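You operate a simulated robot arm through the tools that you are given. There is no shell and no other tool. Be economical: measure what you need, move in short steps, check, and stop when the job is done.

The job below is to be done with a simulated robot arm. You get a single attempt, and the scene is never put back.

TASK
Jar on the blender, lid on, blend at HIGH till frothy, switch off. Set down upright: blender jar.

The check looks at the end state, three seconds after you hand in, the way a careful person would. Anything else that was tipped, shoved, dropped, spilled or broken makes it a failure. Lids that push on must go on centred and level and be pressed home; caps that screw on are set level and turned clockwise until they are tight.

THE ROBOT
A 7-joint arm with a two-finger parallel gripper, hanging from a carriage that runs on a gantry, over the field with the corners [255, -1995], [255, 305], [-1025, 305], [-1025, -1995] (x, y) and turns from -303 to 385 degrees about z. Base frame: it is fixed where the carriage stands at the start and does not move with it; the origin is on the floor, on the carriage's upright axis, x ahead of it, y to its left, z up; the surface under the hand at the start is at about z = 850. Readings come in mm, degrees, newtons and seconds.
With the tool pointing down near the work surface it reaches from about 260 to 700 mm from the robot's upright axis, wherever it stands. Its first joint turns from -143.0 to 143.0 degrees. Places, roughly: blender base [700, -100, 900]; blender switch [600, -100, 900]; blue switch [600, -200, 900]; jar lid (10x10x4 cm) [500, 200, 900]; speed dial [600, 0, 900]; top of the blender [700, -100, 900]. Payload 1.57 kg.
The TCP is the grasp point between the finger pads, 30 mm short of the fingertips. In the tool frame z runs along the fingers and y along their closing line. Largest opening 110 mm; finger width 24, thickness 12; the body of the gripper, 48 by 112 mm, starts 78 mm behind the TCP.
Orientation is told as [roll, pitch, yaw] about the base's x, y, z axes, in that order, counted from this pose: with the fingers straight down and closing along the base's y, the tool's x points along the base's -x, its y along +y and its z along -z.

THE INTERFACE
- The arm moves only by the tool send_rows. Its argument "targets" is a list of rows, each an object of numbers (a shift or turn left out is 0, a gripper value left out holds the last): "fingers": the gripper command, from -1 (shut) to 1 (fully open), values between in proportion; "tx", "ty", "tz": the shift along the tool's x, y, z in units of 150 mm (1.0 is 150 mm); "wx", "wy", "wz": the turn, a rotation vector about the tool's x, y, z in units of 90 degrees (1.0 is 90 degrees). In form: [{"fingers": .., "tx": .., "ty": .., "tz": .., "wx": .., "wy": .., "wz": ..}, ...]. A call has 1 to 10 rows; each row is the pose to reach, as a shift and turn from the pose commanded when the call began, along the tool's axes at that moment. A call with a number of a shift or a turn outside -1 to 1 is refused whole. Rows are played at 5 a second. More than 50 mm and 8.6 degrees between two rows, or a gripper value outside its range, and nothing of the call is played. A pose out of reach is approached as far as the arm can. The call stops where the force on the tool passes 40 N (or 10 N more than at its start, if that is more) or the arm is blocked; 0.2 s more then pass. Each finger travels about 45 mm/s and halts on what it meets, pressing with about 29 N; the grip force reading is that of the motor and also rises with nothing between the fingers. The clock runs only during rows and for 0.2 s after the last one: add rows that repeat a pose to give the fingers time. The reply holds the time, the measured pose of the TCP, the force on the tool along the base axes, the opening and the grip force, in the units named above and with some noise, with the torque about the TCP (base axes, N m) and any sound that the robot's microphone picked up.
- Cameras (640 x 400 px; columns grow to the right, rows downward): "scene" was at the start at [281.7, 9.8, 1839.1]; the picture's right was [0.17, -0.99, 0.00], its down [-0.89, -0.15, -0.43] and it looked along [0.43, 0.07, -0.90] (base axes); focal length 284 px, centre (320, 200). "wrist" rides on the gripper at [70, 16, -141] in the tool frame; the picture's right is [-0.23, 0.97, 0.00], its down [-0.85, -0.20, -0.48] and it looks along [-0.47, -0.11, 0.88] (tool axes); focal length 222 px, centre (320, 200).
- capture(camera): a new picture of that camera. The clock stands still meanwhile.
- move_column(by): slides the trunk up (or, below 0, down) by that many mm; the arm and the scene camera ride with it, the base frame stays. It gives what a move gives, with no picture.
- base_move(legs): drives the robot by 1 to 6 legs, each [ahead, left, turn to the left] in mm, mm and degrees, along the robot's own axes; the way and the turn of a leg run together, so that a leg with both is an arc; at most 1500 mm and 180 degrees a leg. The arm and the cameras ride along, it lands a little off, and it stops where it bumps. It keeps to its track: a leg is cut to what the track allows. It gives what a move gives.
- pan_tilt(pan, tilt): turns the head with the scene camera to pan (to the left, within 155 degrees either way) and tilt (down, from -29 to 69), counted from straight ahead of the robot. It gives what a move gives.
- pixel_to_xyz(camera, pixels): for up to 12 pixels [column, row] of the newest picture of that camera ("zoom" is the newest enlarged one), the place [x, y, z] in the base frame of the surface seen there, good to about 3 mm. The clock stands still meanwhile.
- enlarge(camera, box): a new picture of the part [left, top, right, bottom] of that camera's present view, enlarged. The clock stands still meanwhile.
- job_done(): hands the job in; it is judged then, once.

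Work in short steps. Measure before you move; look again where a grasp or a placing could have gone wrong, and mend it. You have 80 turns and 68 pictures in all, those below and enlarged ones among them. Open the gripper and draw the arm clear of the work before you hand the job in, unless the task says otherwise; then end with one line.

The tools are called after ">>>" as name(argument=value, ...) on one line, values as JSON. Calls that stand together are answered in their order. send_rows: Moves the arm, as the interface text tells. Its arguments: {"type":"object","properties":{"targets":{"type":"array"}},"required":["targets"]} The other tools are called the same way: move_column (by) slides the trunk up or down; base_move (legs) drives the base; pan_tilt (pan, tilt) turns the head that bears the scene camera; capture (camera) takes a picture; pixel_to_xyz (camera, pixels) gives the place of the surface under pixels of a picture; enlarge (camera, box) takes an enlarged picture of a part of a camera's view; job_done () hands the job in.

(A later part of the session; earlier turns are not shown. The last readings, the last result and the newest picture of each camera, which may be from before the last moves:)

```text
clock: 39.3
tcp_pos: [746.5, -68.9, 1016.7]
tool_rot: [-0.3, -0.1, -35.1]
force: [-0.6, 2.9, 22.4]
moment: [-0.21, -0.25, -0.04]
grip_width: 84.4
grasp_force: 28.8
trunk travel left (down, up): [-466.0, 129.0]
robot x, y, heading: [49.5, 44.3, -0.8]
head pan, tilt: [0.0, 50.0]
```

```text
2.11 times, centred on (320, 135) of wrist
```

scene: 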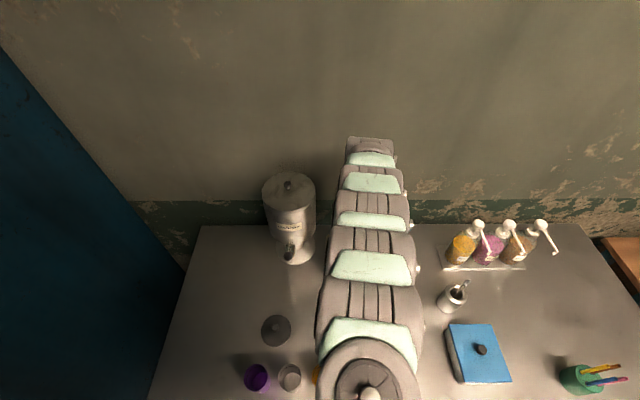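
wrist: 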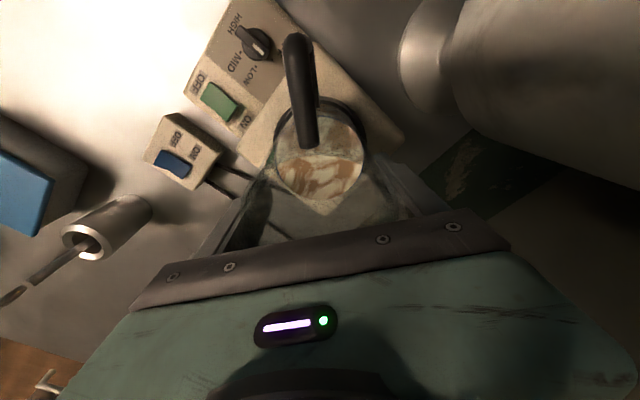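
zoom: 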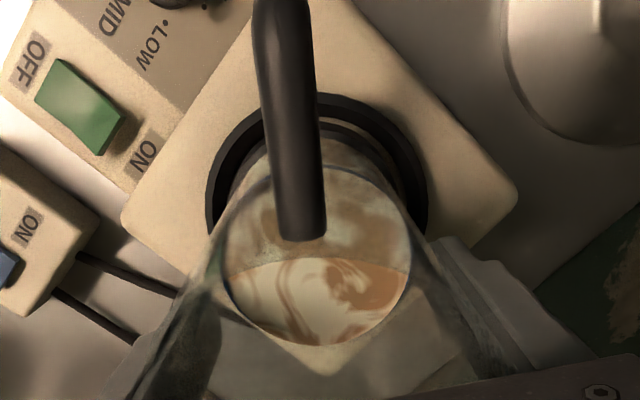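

The hand went 3 mm lower. I verify the liquid level once more.

>>> pixel_to_xyz(camera="zoom", pixels=[[319, 268], [319, 335], [238, 285], [398, 285], [280, 295], [360, 295], [290, 20], [300, 235], [340, 310]])

```text
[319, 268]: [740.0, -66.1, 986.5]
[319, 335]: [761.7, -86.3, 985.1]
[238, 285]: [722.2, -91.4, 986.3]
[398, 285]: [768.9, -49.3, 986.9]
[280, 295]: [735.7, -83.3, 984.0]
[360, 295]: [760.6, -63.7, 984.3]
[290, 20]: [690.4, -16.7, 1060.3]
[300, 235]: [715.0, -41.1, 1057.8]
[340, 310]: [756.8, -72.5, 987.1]
```

The jar stays ~4 mm high and now leans on the opposite side, and its centre reads (737,-62). I relieve the load, move back 2.5 mm toward the handle, and press again.

>>> send_rows(targets=[{"tz": -0.025}, {"tx": 0.008, "ty": 0.0, "tz": -0.025}, {"tx": 0.017, "ty": 0.0, "tz": -0.025}, {"tx": 0.017, "ty": 0.0, "tz": -0.01}, {"tx": 0.017, "tz": 0.0}, {"tx": 0.017, "tz": 0.007}])

>>> enlarge(camera="wrist", box=[200, 40, 440, 230])

>>> pixel_to_xyz(camera="zoom", pixels=[[319, 268], [319, 335], [240, 288], [398, 285], [280, 295], [360, 295], [290, 20], [300, 230], [340, 310], [320, 290]])

```text
clock: 40.7
tcp_pos: [743.1, -68.8, 1015.7]
tool_rot: [-0.4, -0.1, -35.2]
force: [-0.7, 1.8, 10.4]
moment: [-0.17, -0.17, 0.02]
grip_width: 84.6
grasp_force: 29.1
trunk travel left (down, up): [-466.0, 129.0]
robot x, y, heading: [46.7, 37.3, -0.4]
head pan, tilt: [0.0, 50.0]
```

```text
2.11 times, centred on (320, 135) of wrist
```

zoom: 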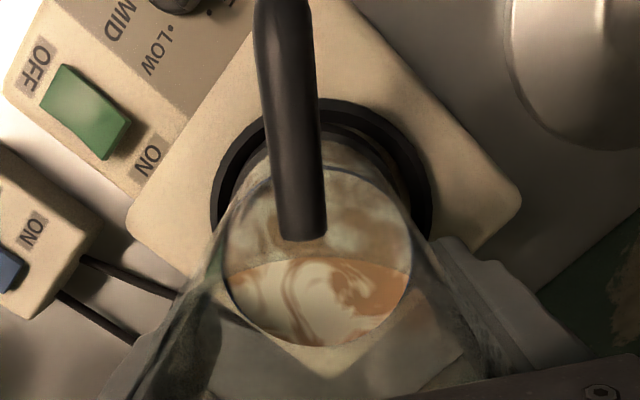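

```text
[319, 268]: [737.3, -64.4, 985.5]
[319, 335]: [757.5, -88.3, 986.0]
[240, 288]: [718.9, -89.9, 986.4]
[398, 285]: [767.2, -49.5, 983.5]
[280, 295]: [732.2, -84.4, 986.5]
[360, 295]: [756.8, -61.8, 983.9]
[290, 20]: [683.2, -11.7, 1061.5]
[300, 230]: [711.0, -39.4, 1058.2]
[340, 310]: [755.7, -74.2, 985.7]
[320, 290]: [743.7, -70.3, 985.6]
```

It settled at about 985 with a low load. I loosen the grip to ~92 mm, keeping the fingers as guards, and let the jar settle by its own weight.

>>> send_rows(targets=[{"fingers": 0.6}, {"fingers": 0.67}, {"fingers": 0.67}, {"fingers": 0.67}])

>>> enlarge(camera="wrist", box=[200, 40, 440, 230])

>>> pixel_to_xyz(camera="zoom", pixels=[[319, 268], [319, 333], [240, 288], [398, 285], [280, 295], [360, 295], [290, 20], [300, 230], [340, 310], [320, 290]])

```text
clock: 41.7
tcp_pos: [740.7, -69.7, 1015.2]
tool_rot: [-0.3, 0.0, -35.3]
force: [0.5, -0.2, -0.2]
moment: [0.01, -0.01, 0.02]
grip_width: 91.9
grasp_force: 0.1
trunk travel left (down, up): [-466.0, 129.0]
robot x, y, heading: [46.4, 40.1, -0.2]
head pan, tilt: [0.0, 50.0]
```

```text
2.11 times, centred on (320, 135) of wrist
```

zoom: 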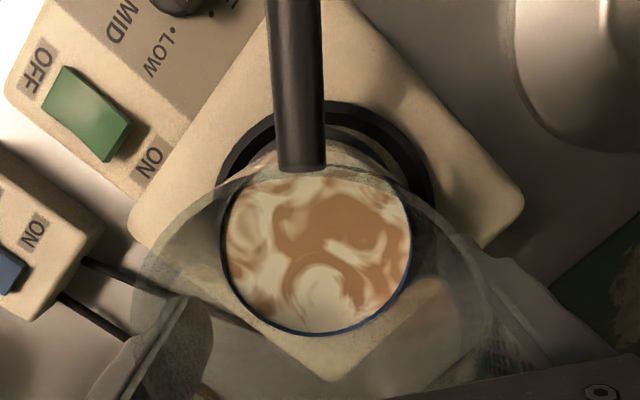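

```text
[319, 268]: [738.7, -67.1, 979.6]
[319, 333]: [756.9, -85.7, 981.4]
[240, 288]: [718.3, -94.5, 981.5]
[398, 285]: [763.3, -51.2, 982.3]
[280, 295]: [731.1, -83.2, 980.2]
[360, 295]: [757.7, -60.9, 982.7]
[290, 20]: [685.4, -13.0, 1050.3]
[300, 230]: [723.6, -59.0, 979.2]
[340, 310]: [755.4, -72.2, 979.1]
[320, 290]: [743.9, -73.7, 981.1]
```

It dropped fully home: the liquid is level at ≈981, exactly the seated height. I open wide and raise straight up by the trunk.

>>> send_rows(targets=[{"fingers": 1}, {"fingers": 1}, {"fingers": 1}])

>>> move_column(by=129)

>>> enlarge(camera="wrist", box=[160, 20, 440, 230])

```text
clock: 42.5
tcp_pos: [742.5, -69.0, 1015.2]
tool_rot: [-0.3, -0.1, -35.2]
force: [0.2, -0.1, 0.0]
moment: [-0.02, -0.05, 0.0]
grip_width: 110.1
grasp_force: 0.1
trunk travel left (down, up): [-466.0, 129.0]
robot x, y, heading: [45.6, 42.1, -0.4]
head pan, tilt: [0.0, 50.0]
```

```text
clock: 44.1
tcp_pos: [741.9, -69.2, 1144.3]
tool_rot: [-0.3, -0.1, -35.2]
force: [0.4, 0.4, 0.9]
moment: [-0.02, -0.01, 0.0]
grip_width: 110.1
grasp_force: 0.1
trunk travel left (down, up): [-595.0, 0.0]
robot x, y, heading: [48.9, 41.4, -0.7]
head pan, tilt: [0.0, 50.0]
```

```text
1.90 times, centred on (300, 125) of wrist
```

zoom: 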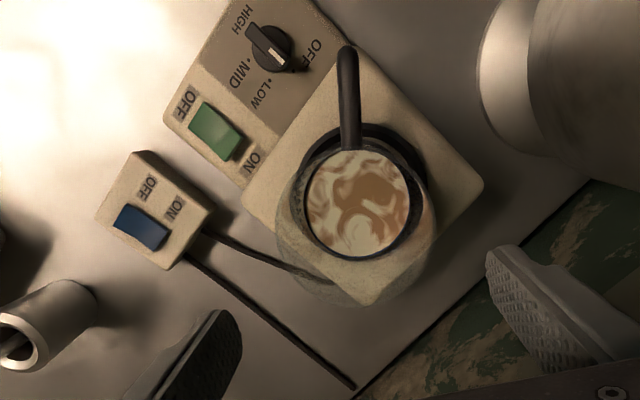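

The jar stands seated and upright. Next the lid: I drive back first, then left, to bring the hand over its knob at (503.5,172.5).

>>> base_move(legs=[[-241, 0, 0], [0, 239, 0]])

>>> capture(camera="wrist")

```text
clock: 47.2
tcp_pos: [506.3, 170.3, 1143.8]
tool_rot: [-0.3, -0.1, -35.3]
force: [-0.3, -0.7, 0.3]
moment: [-0.01, 0.01, 0.01]
grip_width: 110.0
grasp_force: 0.1
trunk travel left (down, up): [-595.0, 0.0]
robot x, y, heading: [-191.3, 278.6, -0.2]
head pan, tilt: [0.0, 50.0]
```

```text
36 pictures are left
```

wrist: 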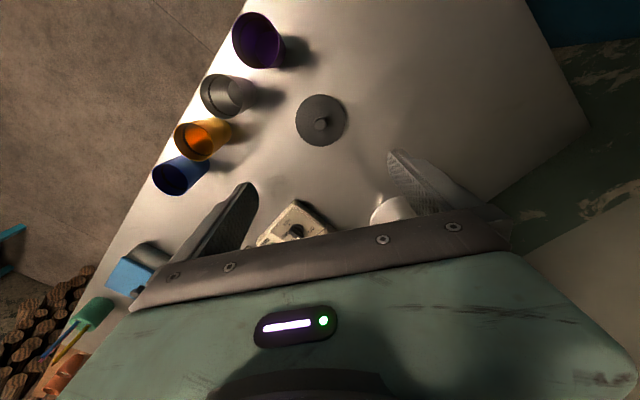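

I measure the knob and lid edges for the centre.

>>> pixel_to_xyz(camera="wrist", pixels=[[320, 124], [299, 120], [344, 120], [321, 99], [321, 143], [314, 130], [318, 122], [323, 125], [340, 150]])

```text
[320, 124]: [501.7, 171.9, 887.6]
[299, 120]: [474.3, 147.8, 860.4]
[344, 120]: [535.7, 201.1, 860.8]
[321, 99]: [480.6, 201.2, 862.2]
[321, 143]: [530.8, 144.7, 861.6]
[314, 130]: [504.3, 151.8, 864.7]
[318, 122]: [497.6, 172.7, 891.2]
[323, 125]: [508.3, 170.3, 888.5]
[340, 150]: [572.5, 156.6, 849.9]
```

The lid centre is ≈(504,173), top z 861 and knob top 890. I lower the trunk 195 mm and close the fingers partway, to 50 mm.

>>> move_column(by=-195)

>>> send_rows(targets=[{"fingers": -0.1, "tx": 0.01, "ty": 0.003}, {"tx": 0.02, "ty": 0.006, "wx": -0.003, "wy": 0.002}, {"tx": 0.02, "ty": 0.006, "wx": -0.003, "wy": 0.002}, {"tx": 0.02, "ty": 0.006, "wx": -0.003, "wy": 0.002}])

>>> capture(camera="wrist")

```text
clock: 49.3
tcp_pos: [505.9, 169.8, 950.5]
tool_rot: [-0.4, -0.1, -35.3]
force: [-0.7, 0.3, -0.4]
moment: [0.01, 0.04, 0.02]
grip_width: 110.3
grasp_force: 0.0
trunk travel left (down, up): [-400.0, 195.0]
robot x, y, heading: [-188.1, 282.2, -0.3]
head pan, tilt: [0.0, 50.0]
```

```text
clock: 50.3
tcp_pos: [504.2, 171.7, 949.2]
tool_rot: [0.0, 0.1, -35.2]
force: [-0.5, -0.7, 0.0]
moment: [-0.04, 0.0, -0.03]
grip_width: 49.3
grasp_force: 0.2
trunk travel left (down, up): [-400.0, 195.0]
robot x, y, heading: [-191.1, 282.5, -0.4]
head pan, tilt: [0.0, 50.0]
```

```text
35 pictures are left
```

wrist: 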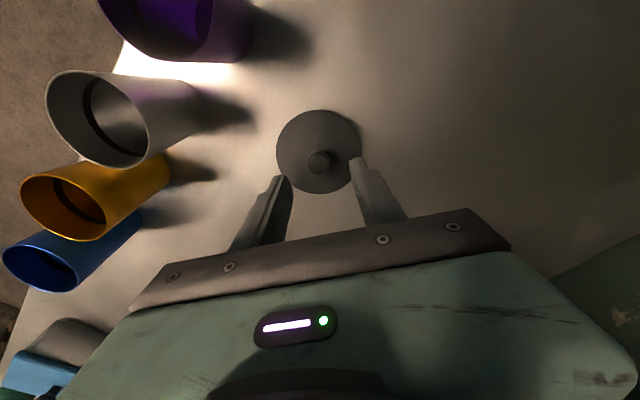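

The knob at (319,163) is centred between the fingers. I descend 52 mm to TCP z≈897 and close.

>>> send_rows(targets=[{"tz": 0.15}, {"tz": 0.27}, {"tz": 0.32}, {"tz": 0.347}, {"tz": 0.347}, {"tz": 0.347, "fingers": -1}, {"tz": 0.347, "fingers": -1}, {"tz": 0.347, "fingers": -1}, {"tz": 0.347, "fingers": -1}, {"tz": 0.347, "fingers": -1}])

>>> capture(camera="wrist")

```text
clock: 52.5
tcp_pos: [504.7, 172.1, 897.6]
tool_rot: [-0.1, 0.1, -35.3]
force: [0.1, 0.4, 1.2]
moment: [0.0, -0.05, 0.03]
grip_width: 20.5
grasp_force: 28.9
trunk travel left (down, up): [-400.0, 195.0]
robot x, y, heading: [-187.7, 277.4, -0.6]
head pan, tilt: [0.0, 50.0]
```

```text
34 pictures are left
```

wrist: 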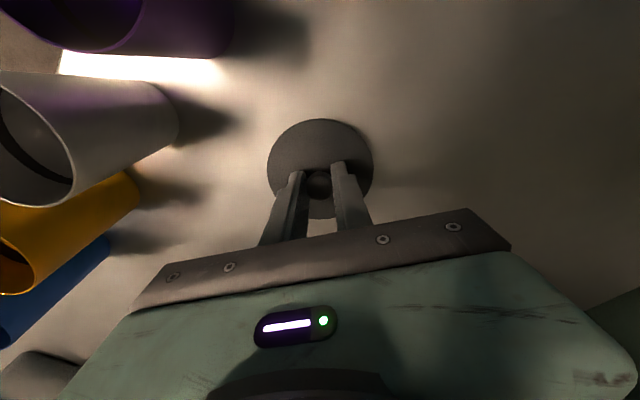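

The knob is gripped (20.5 mm). I lift with arm and trunk.

>>> send_rows(targets=[{"tz": -0.1}, {"tz": -0.2}, {"tz": -0.347}, {"tz": -0.347}])

>>> move_column(by=195)

>>> capture(camera="wrist")

```text
clock: 53.5
tcp_pos: [503.2, 171.1, 951.5]
tool_rot: [-0.1, 0.1, -35.2]
force: [-0.2, -0.3, -1.1]
moment: [-0.03, 0.03, 0.0]
grip_width: 20.4
grasp_force: 28.8
trunk travel left (down, up): [-400.0, 195.0]
robot x, y, heading: [-191.1, 282.7, -0.6]
head pan, tilt: [0.0, 50.0]
```

```text
clock: 55.7
tcp_pos: [504.2, 170.6, 1147.5]
tool_rot: [-0.1, 0.1, -35.1]
force: [-1.0, 0.0, -0.4]
moment: [0.03, -0.02, 0.04]
grip_width: 20.4
grasp_force: 28.9
trunk travel left (down, up): [-595.0, 0.0]
robot x, y, heading: [-184.5, 284.3, -0.4]
head pan, tilt: [0.0, 50.0]
```

```text
33 pictures are left
```

wrist: 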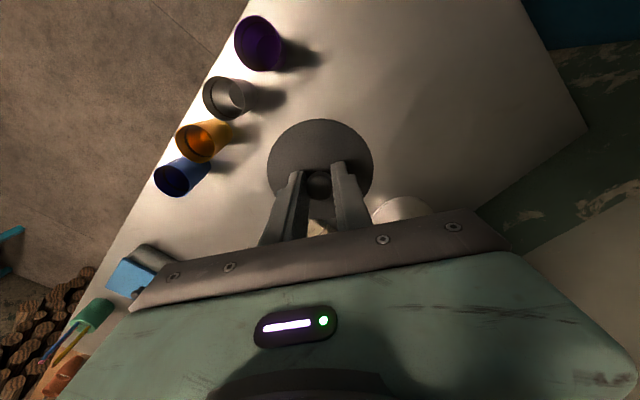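

The lid hangs level. The last enlarged picture still shows the seated jar, so I measure its liquid disc (columns 305–410, rows 150–262), rim and handle there.

>>> pixel_to_xyz(camera="zoom", pixels=[[358, 206], [308, 206], [407, 206], [358, 155], [358, 257], [323, 168], [394, 243], [394, 168], [323, 243], [277, 220], [345, 60], [436, 200]])

```text
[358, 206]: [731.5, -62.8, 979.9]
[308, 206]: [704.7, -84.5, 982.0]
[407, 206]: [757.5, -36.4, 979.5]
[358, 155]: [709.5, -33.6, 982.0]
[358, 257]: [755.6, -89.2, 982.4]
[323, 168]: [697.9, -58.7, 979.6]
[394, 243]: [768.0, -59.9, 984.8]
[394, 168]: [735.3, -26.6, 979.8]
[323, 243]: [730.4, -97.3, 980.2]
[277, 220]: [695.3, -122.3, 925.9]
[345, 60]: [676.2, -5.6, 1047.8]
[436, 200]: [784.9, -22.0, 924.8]
```

The jar centre is (732.5,-60.8) and level. I check the lid's centre relative to the TCP in the newest wrist picture.

>>> pixel_to_xyz(camera="wrist", pixels=[[270, 160], [370, 158], [320, 123], [285, 135], [355, 133], [278, 180], [366, 178], [320, 150], [275, 145], [366, 145]])

```text
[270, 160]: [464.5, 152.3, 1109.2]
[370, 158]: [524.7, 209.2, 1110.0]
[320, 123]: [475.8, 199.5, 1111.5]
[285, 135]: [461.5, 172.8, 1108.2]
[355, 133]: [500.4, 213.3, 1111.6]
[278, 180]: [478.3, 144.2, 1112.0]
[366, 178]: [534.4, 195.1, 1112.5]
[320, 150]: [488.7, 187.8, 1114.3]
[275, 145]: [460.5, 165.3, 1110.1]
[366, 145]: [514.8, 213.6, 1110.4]
```

The lid is centred on the TCP within ~1 mm and level, its underside ≈1100. I drive right, then forward, over the jar at (732.5,-60.8).

>>> base_move(legs=[[0, -229.5, 0], [229, 0, 0]])

>>> send_rows(targets=[{"tz": 0.0}])

>>> enlarge(camera="wrist", box=[200, 40, 440, 230])

```text
clock: 58.7
tcp_pos: [726.2, -56.4, 1147.1]
tool_rot: [-0.1, 0.1, -35.0]
force: [-0.5, 0.2, 0.5]
moment: [0.03, 0.02, 0.03]
grip_width: 20.5
grasp_force: 29.2
trunk travel left (down, up): [-595.0, 0.0]
robot x, y, heading: [33.4, 48.5, -0.3]
head pan, tilt: [0.0, 50.0]
```

```text
clock: 59.1
tcp_pos: [725.6, -56.1, 1146.5]
tool_rot: [0.0, 0.2, -34.9]
force: [-0.5, -0.2, -0.3]
moment: [0.01, 0.05, -0.03]
grip_width: 20.6
grasp_force: 28.8
trunk travel left (down, up): [-595.0, 0.0]
robot x, y, heading: [38.4, 51.5, -0.2]
head pan, tilt: [0.0, 50.0]
```

```text
2.11 times, centred on (320, 135) of wrist
```

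zoom: 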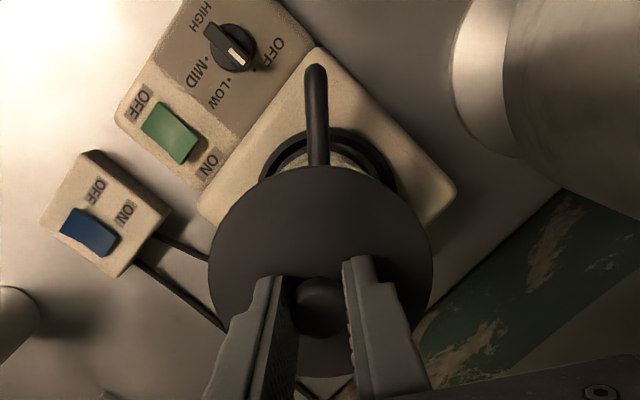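

The hand is at (726,-56). I shift (+7,-5) and lower 25 mm to just above the rim.

>>> send_rows(targets=[{"tx": -0.03}, {"tx": -0.057}, {"tx": -0.057, "tz": 0.08}, {"tx": -0.057, "tz": 0.167}, {"tx": -0.057, "tz": 0.167}])

>>> enlarge(camera="wrist", box=[220, 60, 420, 220])

```text
clock: 60.3
tcp_pos: [732.3, -62.1, 1123.3]
tool_rot: [0.1, 0.1, -35.0]
force: [0.2, -0.3, -0.5]
moment: [0.0, 0.02, 0.0]
grip_width: 20.7
grasp_force: 28.5
trunk travel left (down, up): [-595.0, 0.0]
robot x, y, heading: [38.0, 52.5, -0.3]
head pan, tilt: [0.0, 50.0]
```

```text
2.50 times, centred on (320, 140) of wrist
```

zoom: 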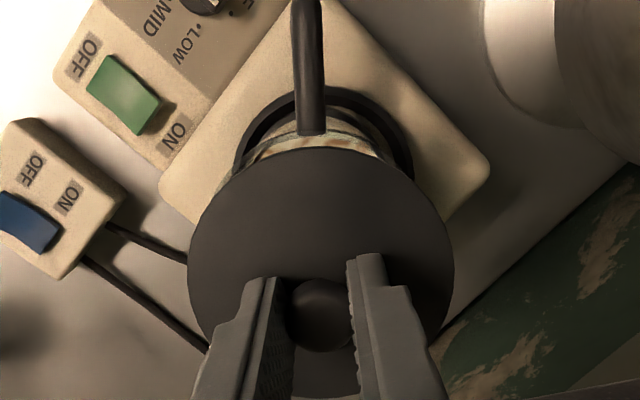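

The lid is over the jar at (732,-62). I lower slowly to feel the rim.

>>> send_rows(targets=[{"tz": 0.04}, {"tz": 0.07}, {"tz": 0.09}, {"tz": 0.105}])

```text
clock: 61.3
tcp_pos: [733.2, -63.2, 1106.5]
tool_rot: [-0.1, 0.2, -35.0]
force: [0.5, 0.1, -0.9]
moment: [-0.03, 0.01, 0.02]
grip_width: 20.3
grasp_force: 28.9
trunk travel left (down, up): [-595.0, 0.0]
robot x, y, heading: [31.8, 49.5, -0.2]
head pan, tilt: [0.0, 50.0]
```

>>> send_rows(targets=[{"tz": 0.015}, {"tz": 0.03}, {"tz": 0.04}])

```text
clock: 62.1
tcp_pos: [734.4, -62.1, 1100.1]
tool_rot: [-0.1, 0.2, -35.0]
force: [-3.1, 1.9, 10.9]
moment: [0.04, 0.12, -0.01]
grip_width: 20.3
grasp_force: 29.7
trunk travel left (down, up): [-595.0, 0.0]
robot x, y, heading: [33.9, 52.8, -0.2]
head pan, tilt: [0.0, 50.0]
```

Contact at 1100 with a slight push toward (-x,+y). I yield 1.5 mm along +tool x and keep lowering gently.

>>> send_rows(targets=[{"tx": 0.005}, {"tx": 0.01}, {"tx": 0.01, "tz": 0.013}, {"tx": 0.01, "tz": 0.026}])

>>> enlarge(camera="wrist", box=[220, 60, 420, 220])

```text
clock: 63.1
tcp_pos: [735.6, -60.2, 1101.2]
tool_rot: [0.2, 0.0, -35.1]
force: [-7.7, 1.7, 22.5]
moment: [0.06, 0.3, 0.03]
grip_width: 20.3
grasp_force: 28.8
trunk travel left (down, up): [-595.0, 0.0]
robot x, y, heading: [34.9, 54.3, -0.1]
head pan, tilt: [0.0, 50.0]
stopped in row 4: the force on the tool passed its limit at 42 N (the readings are from after the stop); the commanded pose is now the measured one
```

```text
2.50 times, centred on (320, 140) of wrist
```

zoom: 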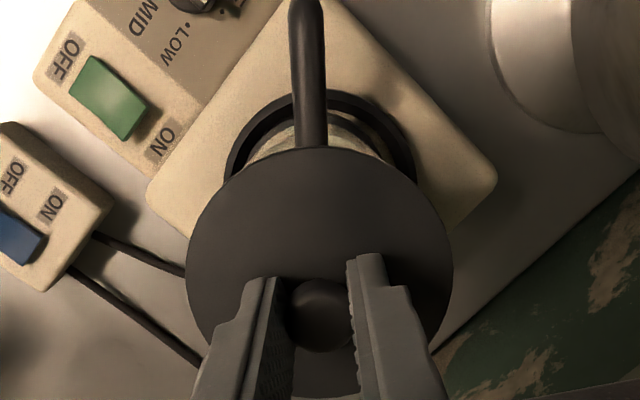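

It stopped at 42 N with -7.7 N in x: the lid is ~3 mm too far +x. I raise a little, shift 2.5 mm in -x and lower again.

>>> send_rows(targets=[{"tz": -0.025}, {"tx": 0.0137, "ty": -0.0095, "tz": -0.025}, {"tx": 0.0137, "ty": -0.0095, "tz": -0.01}, {"tx": 0.0137, "ty": -0.0095, "tz": 0.0}, {"tx": 0.0137, "ty": -0.0095, "tz": 0.01}])

```text
clock: 64.3
tcp_pos: [732.9, -61.0, 1099.1]
tool_rot: [0.1, 0.0, -35.0]
force: [-10.1, 1.7, 27.5]
moment: [0.2, 0.48, 0.01]
grip_width: 20.6
grasp_force: 29.2
trunk travel left (down, up): [-595.0, 0.0]
robot x, y, heading: [32.6, 51.1, -0.2]
head pan, tilt: [0.0, 50.0]
```

The side force in -x persists, so I yield another 2 mm and press again.

>>> send_rows(targets=[{"tz": -0.015}, {"tx": 0.011, "ty": -0.0077, "tz": -0.015}, {"tx": 0.011, "ty": -0.0077, "tz": 0.0}, {"tx": 0.011, "ty": -0.0077, "tz": 0.006}, {"tx": 0.011, "ty": -0.0077, "tz": 0.012}])

>>> capture(camera="wrist")

>>> pixel_to_xyz(camera="wrist", pixels=[[270, 160], [370, 158], [320, 123], [285, 135], [355, 133], [275, 145], [366, 145], [320, 145], [300, 150], [345, 148]])

```text
clock: 65.3
tcp_pos: [731.9, -60.5, 1099.6]
tool_rot: [0.1, 0.0, -35.1]
force: [-3.7, 0.1, 16.7]
moment: [-0.05, -0.18, -0.03]
grip_width: 20.5
grasp_force: 28.8
trunk travel left (down, up): [-595.0, 0.0]
robot x, y, heading: [32.2, 53.2, 0.1]
head pan, tilt: [0.0, 50.0]
stopped in row 5: the force on the tool passed its limit at 43 N (the readings are from after the stop); the commanded pose is now the measured one
```

```text
29 pictures are left
```

wrist: 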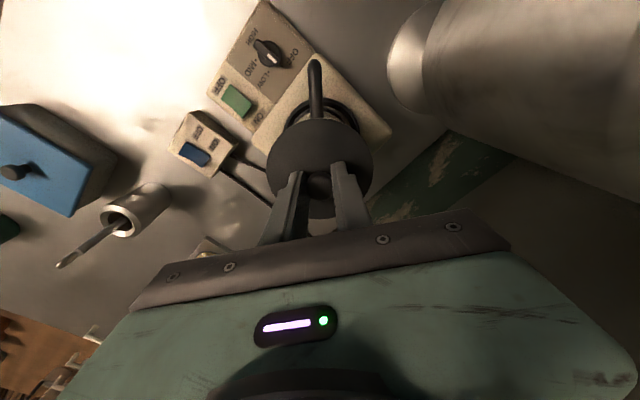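

```text
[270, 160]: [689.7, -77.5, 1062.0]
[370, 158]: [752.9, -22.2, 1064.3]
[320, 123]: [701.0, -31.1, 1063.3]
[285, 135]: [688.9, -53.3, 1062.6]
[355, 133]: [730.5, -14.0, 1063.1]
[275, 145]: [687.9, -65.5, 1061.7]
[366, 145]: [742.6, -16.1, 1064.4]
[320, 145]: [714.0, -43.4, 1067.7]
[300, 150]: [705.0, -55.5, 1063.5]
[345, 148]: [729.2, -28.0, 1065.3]
```

It stopped again at 43 N at the same height, with the lid top level at 1062–1064, so it seems down. I open the fingers, rise and move aside for an outside look.

>>> send_rows(targets=[{"fingers": -0.2}, {"fingers": -0.2}, {"fingers": -0.2}, {"fingers": -0.2, "tz": -0.15}, {"tz": -0.3}, {"tz": -0.3}])

>>> base_move(legs=[[-300, 0, 0], [0, -250, 0]])

>>> pan_tilt(pan=30, tilt=45)

>>> capture(camera="scene")

```text
clock: 66.7
tcp_pos: [730.2, -61.8, 1140.1]
tool_rot: [0.0, 0.0, -35.2]
force: [0.0, 0.6, 0.0]
moment: [0.01, 0.01, -0.01]
grip_width: 43.9
grasp_force: 0.0
trunk travel left (down, up): [-595.0, 0.0]
robot x, y, heading: [33.7, 51.0, -0.3]
head pan, tilt: [0.0, 50.0]
```

```text
clock: 70.2
tcp_pos: [423.9, -306.8, 1140.7]
tool_rot: [0.0, 0.0, -34.8]
force: [-0.3, -0.9, 0.3]
moment: [-0.02, -0.01, -0.01]
grip_width: 43.9
grasp_force: 0.1
trunk travel left (down, up): [-595.0, 0.0]
robot x, y, heading: [-269.3, -199.1, -0.1]
head pan, tilt: [0.0, 50.0]
```

```text
clock: 71.2
tcp_pos: [426.2, -307.9, 1139.9]
tool_rot: [0.0, 0.0, -34.9]
force: [0.2, 0.5, -0.5]
moment: [-0.05, -0.01, 0.0]
grip_width: 44.0
grasp_force: 0.1
trunk travel left (down, up): [-595.0, 0.0]
robot x, y, heading: [-269.4, -196.4, 0.2]
head pan, tilt: [30.0, 45.0]
```

```text
28 pictures are left
```

scene: 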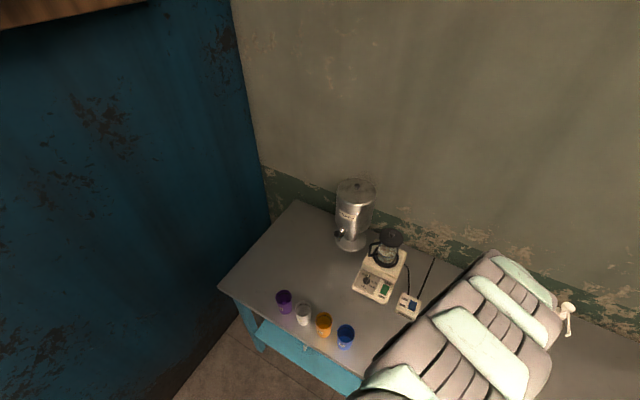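

>>> enlarge(camera="scene", box=[340, 215, 440, 325])

>>> enlarge(camera="scene", box=[365, 222, 415, 275])

```text
3.64 times, centred on (390, 270) of scene
```

zoom: 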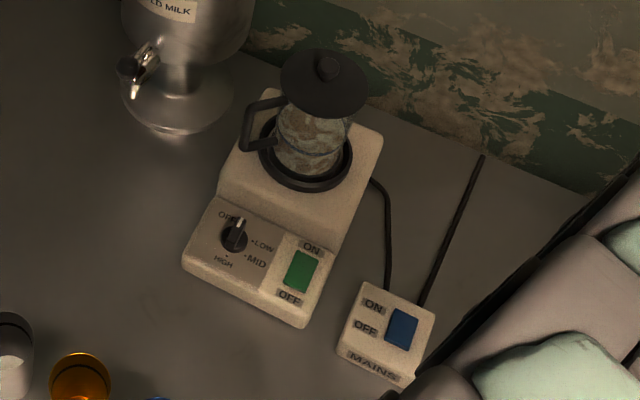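

```text
7.55 times, centred on (390, 248) of scene
```

zoom: 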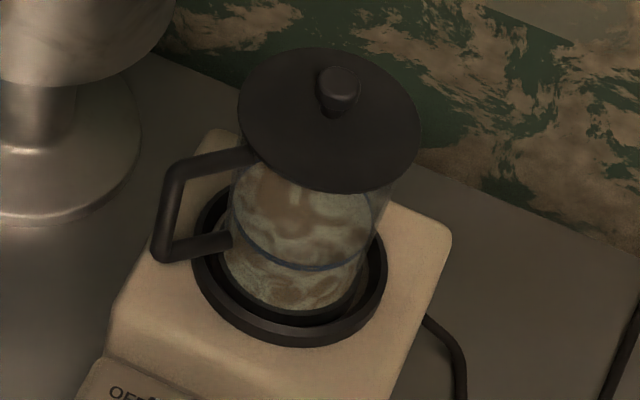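

The lid looks level and centred, but a gap cannot be judged from this steep angle. I back away and lower the trunk so the scene camera sees the rim almost side-on.

>>> base_move(legs=[[-600, 0, 0]])

>>> move_column(by=-450)

>>> pan_tilt(pan=6, tilt=17)

>>> capture(camera="scene")

```text
clock: 74.6
tcp_pos: [-179.1, -307.1, 1139.2]
tool_rot: [0.0, 0.1, -34.8]
force: [-0.4, -0.3, -0.2]
moment: [-0.01, 0.0, 0.02]
grip_width: 43.9
grasp_force: 0.1
trunk travel left (down, up): [-595.0, 0.0]
robot x, y, heading: [-874.0, -197.9, 0.2]
head pan, tilt: [30.0, 45.0]
```

```text
refused: -450 is not a number from -400 to 400
```

```text
clock: 75.5
tcp_pos: [-178.7, -307.4, 1141.2]
tool_rot: [0.0, 0.2, -34.8]
force: [-0.1, 0.0, -0.2]
moment: [-0.02, 0.02, 0.0]
grip_width: 44.1
grasp_force: 0.1
trunk travel left (down, up): [-595.0, 0.0]
robot x, y, heading: [-873.5, -202.4, 0.2]
head pan, tilt: [6.0, 17.0]
```

```text
25 pictures are left
```

scene: 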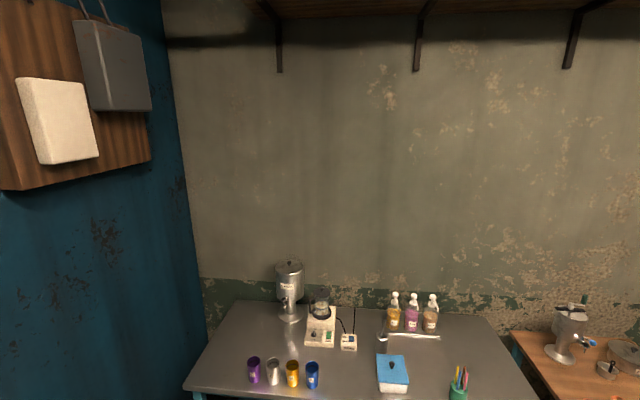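

The column limit is 400 per call, so I lower by 390 and look at the jar.

>>> move_column(by=-390)

>>> capture(camera="scene")

```text
clock: 79.3
tcp_pos: [-178.0, -307.7, 750.0]
tool_rot: [-0.1, 0.1, -34.8]
force: [0.1, 0.4, 0.4]
moment: [-0.01, 0.01, -0.01]
grip_width: 44.0
grasp_force: 0.0
trunk travel left (down, up): [-205.0, 390.0]
robot x, y, heading: [-874.8, -199.1, 0.1]
head pan, tilt: [6.0, 17.0]
```

```text
24 pictures are left
```

scene: 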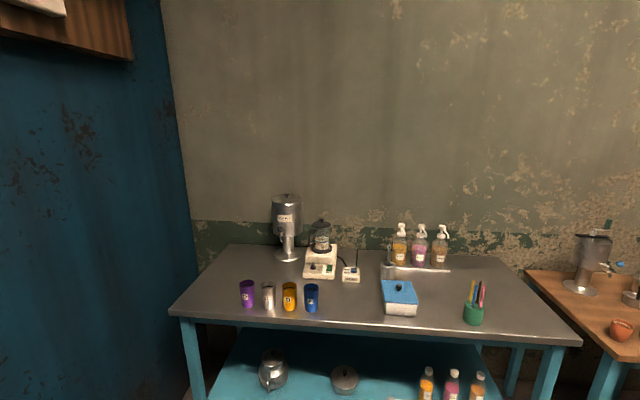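

>>> enlarge(camera="scene", box=[300, 210, 345, 260])

```text
8.00 times, centred on (322, 235) of scene
```

zoom: 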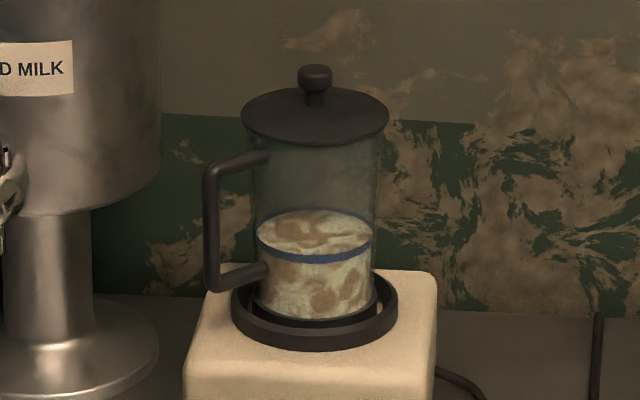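

The jar sits upright within the ring and the lid is centred. I enlarge the lid–rim junction for any gap.

>>> enlarge(camera="scene", box=[312, 216, 330, 232])

>>> pixel_to_xyz(camera="zoom", pixels=[[320, 200], [150, 230], [490, 230], [320, 290], [320, 320]])

```text
16.00 times, centred on (321, 224) of scene
```

zoom: 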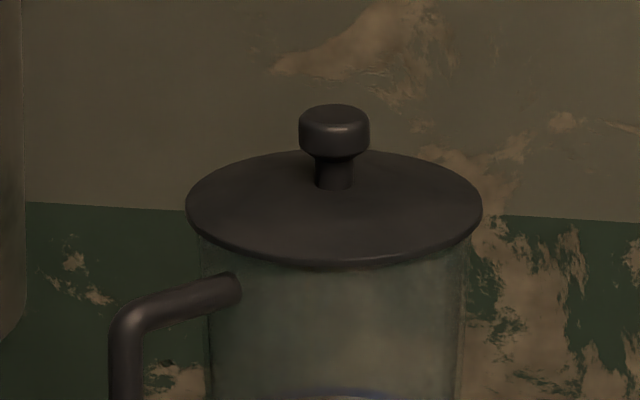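

```text
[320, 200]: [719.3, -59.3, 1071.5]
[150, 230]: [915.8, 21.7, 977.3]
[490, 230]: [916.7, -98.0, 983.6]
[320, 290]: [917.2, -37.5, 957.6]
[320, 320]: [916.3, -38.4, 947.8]
```

No gap is visible; the flange sits right on the glass. Now I look at the dial and the rockers' states from this angle.

>>> enlarge(camera="scene", box=[300, 250, 364, 290])

```text
10.00 times, centred on (332, 270) of scene
```

zoom: 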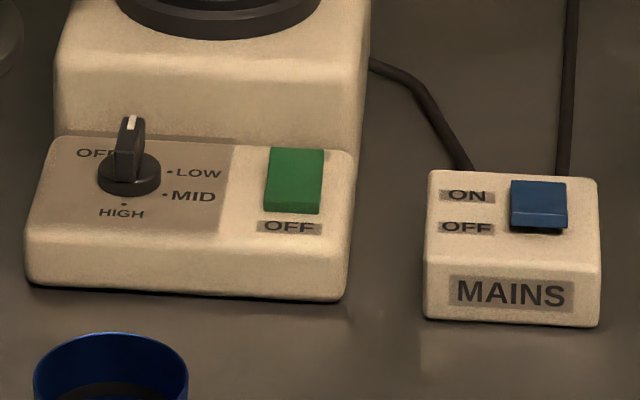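

I measure the heights of both ends of each rocker to learn which end is pressed.

>>> pixel_to_xyz(camera="zoom", pixels=[[538, 184], [538, 205], [525, 184], [552, 205], [538, 220], [297, 153], [295, 190], [285, 153], [310, 190], [295, 205], [131, 125], [131, 185]])

```text
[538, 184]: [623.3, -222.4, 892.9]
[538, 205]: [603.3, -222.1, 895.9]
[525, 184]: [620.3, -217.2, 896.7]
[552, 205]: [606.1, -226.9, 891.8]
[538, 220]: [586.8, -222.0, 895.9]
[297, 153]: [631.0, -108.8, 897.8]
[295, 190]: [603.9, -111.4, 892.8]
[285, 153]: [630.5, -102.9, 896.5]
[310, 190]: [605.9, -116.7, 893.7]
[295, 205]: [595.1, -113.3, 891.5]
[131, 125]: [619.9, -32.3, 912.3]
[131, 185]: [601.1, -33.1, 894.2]
```

The blue MAINS rocker's OFF end is raised, so mains is on. The green rocker is at OFF and the dial at OFF. I raise the trunk, turn the tool to yaw 0 and drive above the dial at about (610,-31).

>>> move_column(by=390)

>>> send_rows(targets=[{"fingers": -0.2, "wz": -0.08}, {"wz": -0.16}, {"wz": -0.24}, {"wz": -0.32}, {"wz": -0.389}, {"wz": -0.389}])

>>> base_move(legs=[[788, 0, 0], [0, 277, 0]])

>>> enlarge(camera="wrist", box=[220, 60, 420, 220])

```text
clock: 83.0
tcp_pos: [-177.6, -308.1, 1140.5]
tool_rot: [0.0, 0.1, -34.8]
force: [0.2, 0.3, 0.0]
moment: [-0.01, -0.01, 0.0]
grip_width: 43.8
grasp_force: 0.2
trunk travel left (down, up): [-595.0, 0.0]
robot x, y, heading: [-876.2, -197.2, -0.2]
head pan, tilt: [6.0, 17.0]
```

```text
clock: 84.4
tcp_pos: [-178.9, -307.3, 1139.6]
tool_rot: [0.1, 0.0, 0.3]
force: [-1.1, -0.1, -0.4]
moment: [0.02, -0.01, -0.01]
grip_width: 43.9
grasp_force: 0.1
trunk travel left (down, up): [-595.0, 0.0]
robot x, y, heading: [-875.4, -198.8, -0.0]
head pan, tilt: [6.0, 17.0]
```

```text
clock: 90.2
tcp_pos: [600.6, 2.5, 1140.1]
tool_rot: [0.1, 0.1, 2.0]
force: [0.6, -0.3, -0.5]
moment: [-0.02, -0.01, -0.01]
grip_width: 43.9
grasp_force: 0.1
trunk travel left (down, up): [-595.0, 0.0]
robot x, y, heading: [-96.0, 87.7, 2.1]
head pan, tilt: [6.0, 17.0]
```

```text
2.50 times, centred on (320, 140) of wrist
```

zoom: 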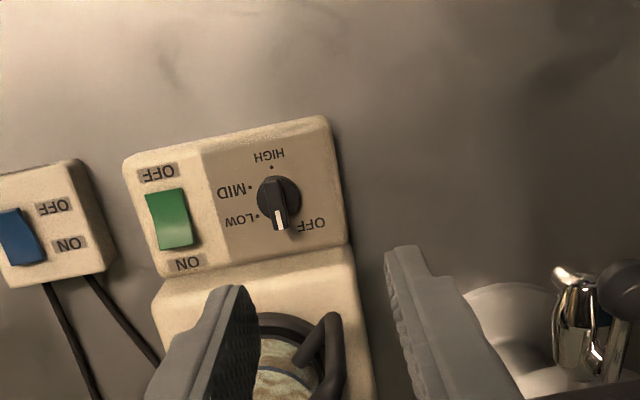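

I measure the dial, its dots and both rockers in this clear view.

>>> pixel_to_xyz(camera="zoom", pixels=[[271, 167], [249, 187], [257, 216], [290, 236], [281, 222], [276, 185], [300, 197], [258, 197], [172, 195], [168, 220], [165, 240], [178, 240]])

>>> pixel_to_xyz(camera="zoom", pixels=[[165, 200], [180, 245], [15, 215], [30, 255], [280, 180], [279, 228], [210, 200], [135, 200], [270, 205], [290, 205]])

```text
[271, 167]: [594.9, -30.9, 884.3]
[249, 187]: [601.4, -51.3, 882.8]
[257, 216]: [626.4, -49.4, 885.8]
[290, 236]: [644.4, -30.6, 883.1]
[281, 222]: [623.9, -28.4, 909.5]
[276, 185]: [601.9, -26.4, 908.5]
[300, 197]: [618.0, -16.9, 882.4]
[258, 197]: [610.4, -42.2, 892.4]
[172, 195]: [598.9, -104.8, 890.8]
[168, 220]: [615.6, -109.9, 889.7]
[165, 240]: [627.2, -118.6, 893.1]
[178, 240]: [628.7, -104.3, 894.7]
```

```text
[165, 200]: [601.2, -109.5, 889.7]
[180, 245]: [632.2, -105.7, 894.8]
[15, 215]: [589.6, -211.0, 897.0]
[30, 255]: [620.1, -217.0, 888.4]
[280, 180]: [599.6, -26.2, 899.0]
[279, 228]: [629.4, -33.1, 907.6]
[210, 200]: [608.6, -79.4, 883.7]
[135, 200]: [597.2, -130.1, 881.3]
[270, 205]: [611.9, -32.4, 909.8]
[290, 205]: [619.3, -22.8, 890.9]
```

Mains is ON (near OFF end 897, far ON end 888) and green is OFF. The dial centre is (614,-30.5), dots at 60° spacing, so HIGH is 180° clockwise from OFF. The handle leaves room for yaws -20…+78, so I turn the tool to yaw 78 to pinch the bar lengthwise, centre over the dial and descend partway.

>>> send_rows(targets=[{"fingers": -0.09, "tx": -0.01, "ty": -0.03, "wz": -0.09}, {"tx": -0.02, "ty": -0.06, "wz": -0.18}, {"tx": -0.03, "ty": -0.09, "wz": -0.27}, {"tx": -0.04, "ty": -0.12, "wz": -0.36}, {"tx": -0.05, "ty": -0.15, "wz": -0.45}, {"tx": -0.06, "ty": -0.18, "wz": -0.54}, {"tx": -0.075, "ty": -0.21, "wz": -0.63}, {"tx": -0.0816, "ty": -0.223, "wz": -0.72}, {"tx": -0.0816, "ty": -0.223, "wz": -0.81}, {"tx": -0.0816, "ty": -0.223, "wz": -0.844}])

>>> move_column(by=-160)

>>> capture(camera="wrist")

```text
clock: 92.4
tcp_pos: [613.6, -30.8, 1140.5]
tool_rot: [0.1, -0.1, 78.1]
force: [-0.4, 0.6, 0.1]
moment: [0.01, -0.01, 0.01]
grip_width: 49.9
grasp_force: 0.0
trunk travel left (down, up): [-595.0, 0.0]
robot x, y, heading: [-102.3, 87.3, 1.7]
head pan, tilt: [6.0, 17.0]
```

```text
clock: 94.2
tcp_pos: [614.5, -30.4, 979.9]
tool_rot: [0.0, -0.1, 78.0]
force: [0.6, -1.1, -0.3]
moment: [-0.01, -0.01, 0.01]
grip_width: 50.1
grasp_force: 0.0
trunk travel left (down, up): [-435.0, 160.0]
robot x, y, heading: [-101.3, 89.6, 2.2]
head pan, tilt: [6.0, 17.0]
```

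```text
19 pictures are left
```

wrist: 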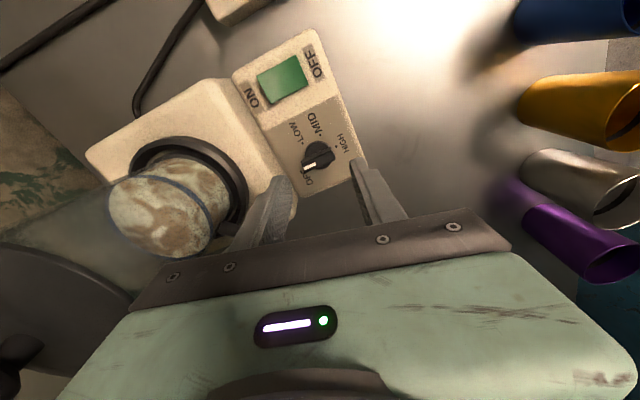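

The bar lies along the closing line, between the fingers. I descend, pinch it, turn 85° clockwise, release, rise and swing back for the second grip, then look.

>>> send_rows(targets=[{"tz": 0.15}, {"tz": 0.28}, {"tz": 0.34}, {"tz": 0.36}, {"tz": 0.36, "fingers": -1}, {"tz": 0.36, "fingers": -1}, {"tz": 0.36, "fingers": -1}, {"tz": 0.36, "fingers": -1}])

>>> send_rows(targets=[{"wz": 0.095}, {"wz": 0.19}, {"wz": 0.285}, {"wz": 0.38}, {"wz": 0.475}, {"wz": 0.57}, {"wz": 0.665}, {"wz": 0.76}, {"wz": 0.855}, {"wz": 0.95}])

>>> send_rows(targets=[{"fingers": -0.09}, {"fingers": -0.09}, {"fingers": -0.09}, {"tz": -0.15}, {"tz": -0.3}, {"tz": -0.36}])

>>> capture(camera="wrist")

>>> send_rows(targets=[{"wz": -0.095}, {"wz": -0.19}, {"wz": -0.285}, {"wz": -0.38}, {"wz": -0.475}, {"wz": -0.57}, {"wz": -0.665}, {"wz": -0.76}, {"wz": -0.855}, {"wz": -0.95}])

>>> enlarge(camera="wrist", box=[220, 20, 400, 220])

```text
clock: 96.0
tcp_pos: [616.1, -30.6, 927.4]
tool_rot: [-0.1, -0.1, 78.0]
force: [15.3, -4.1, -12.1]
moment: [-0.05, -0.53, 0.02]
grip_width: 35.3
grasp_force: 42.1
trunk travel left (down, up): [-435.0, 160.0]
robot x, y, heading: [-102.5, 90.7, 1.8]
head pan, tilt: [6.0, 17.0]
```

```text
clock: 98.2
tcp_pos: [614.9, -30.4, 927.4]
tool_rot: [0.1, 0.0, -7.6]
force: [-3.0, 0.3, 17.2]
moment: [0.02, -0.1, 0.0]
grip_width: 35.4
grasp_force: 42.0
trunk travel left (down, up): [-435.0, 160.0]
robot x, y, heading: [-99.8, 88.6, 2.0]
head pan, tilt: [6.0, 17.0]
```

```text
clock: 99.6
tcp_pos: [610.6, -33.1, 978.9]
tool_rot: [0.1, 0.1, -7.5]
force: [-0.8, 0.3, 0.1]
moment: [-0.03, 0.03, 0.01]
grip_width: 50.2
grasp_force: 0.1
trunk travel left (down, up): [-435.0, 160.0]
robot x, y, heading: [-100.0, 91.7, 1.7]
head pan, tilt: [6.0, 17.0]
```

```text
18 pictures are left
```

wrist: 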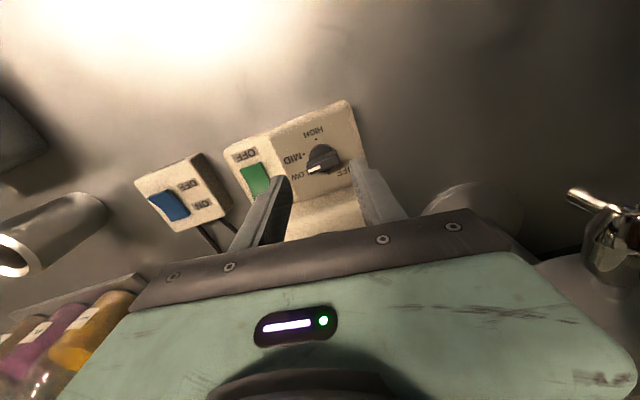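

```text
clock: 101.8
tcp_pos: [614.3, -30.5, 979.5]
tool_rot: [0.1, -0.1, 78.2]
force: [0.5, -0.1, 2.0]
moment: [-0.01, 0.0, 0.0]
grip_width: 50.3
grasp_force: 0.1
trunk travel left (down, up): [-435.0, 160.0]
robot x, y, heading: [-97.9, 88.2, 1.8]
head pan, tilt: [6.0, 17.0]
```

```text
2.00 times, centred on (310, 120) of wrist
```

zoom: 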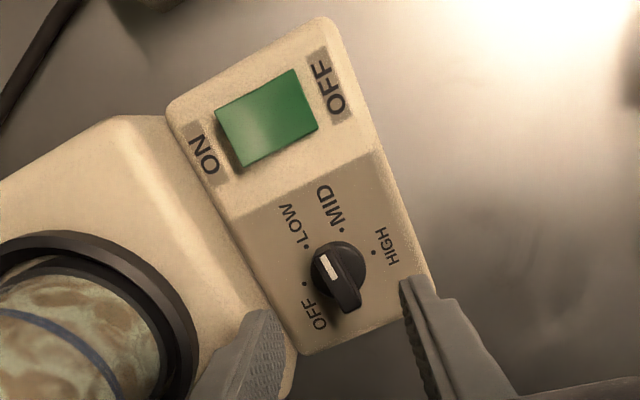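

The pointer has gone 85° to between LOW and MID, leaving ≈96° to HIGH. Pinching crosswise at yaw 78 aligns the bar forward ~19°, and turning to yaw 1 brings it to HIGH.

>>> send_rows(targets=[{"tz": 0.15}, {"tz": 0.28}, {"tz": 0.34}, {"tz": 0.36}, {"tz": 0.36, "fingers": -1}, {"tz": 0.36, "fingers": -1}, {"tz": 0.36, "fingers": -1}, {"tz": 0.36, "fingers": -1}, {"tz": 0.36, "fingers": -1}, {"tz": 0.36, "fingers": -1}])

>>> send_rows(targets=[{"wz": 0.09}, {"wz": 0.18}, {"wz": 0.27}, {"wz": 0.36}, {"wz": 0.45}, {"wz": 0.54}, {"wz": 0.63}, {"wz": 0.72}, {"wz": 0.8}, {"wz": 0.86}])

>>> send_rows(targets=[{"fingers": -0.09}, {"fingers": -0.09}, {"fingers": -0.09}, {"fingers": -0.09}, {"tz": -0.15}, {"tz": -0.3}, {"tz": -0.45}, {"tz": -0.45}])

>>> enlarge(camera="wrist", box=[220, 60, 400, 220])

```text
clock: 104.0
tcp_pos: [615.2, -31.7, 925.0]
tool_rot: [0.0, 0.1, 78.1]
force: [6.6, -3.8, -6.4]
moment: [0.1, -0.23, -0.03]
grip_width: 10.7
grasp_force: 28.5
trunk travel left (down, up): [-435.0, 160.0]
robot x, y, heading: [-101.3, 88.8, 1.9]
head pan, tilt: [6.0, 17.0]
```

```text
clock: 106.2
tcp_pos: [613.1, -30.8, 925.4]
tool_rot: [0.1, 0.2, 0.6]
force: [9.5, -3.8, -14.3]
moment: [-0.13, 0.27, -0.03]
grip_width: 11.0
grasp_force: 28.8
trunk travel left (down, up): [-435.0, 160.0]
robot x, y, heading: [-99.6, 88.7, 1.9]
head pan, tilt: [6.0, 17.0]
```

```text
clock: 108.0
tcp_pos: [612.9, -27.9, 992.3]
tool_rot: [0.1, 0.1, 0.7]
force: [-0.2, -0.4, 0.0]
moment: [0.0, -0.01, -0.03]
grip_width: 50.0
grasp_force: 0.1
trunk travel left (down, up): [-435.0, 160.0]
robot x, y, heading: [-98.9, 86.8, 2.0]
head pan, tilt: [6.0, 17.0]
```

```text
2.50 times, centred on (310, 140) of wrist
```

zoom: 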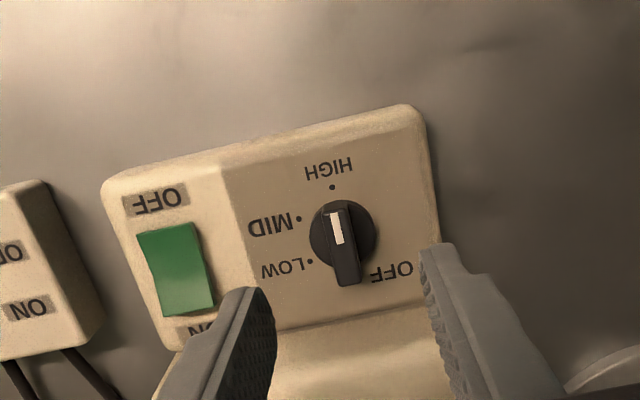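

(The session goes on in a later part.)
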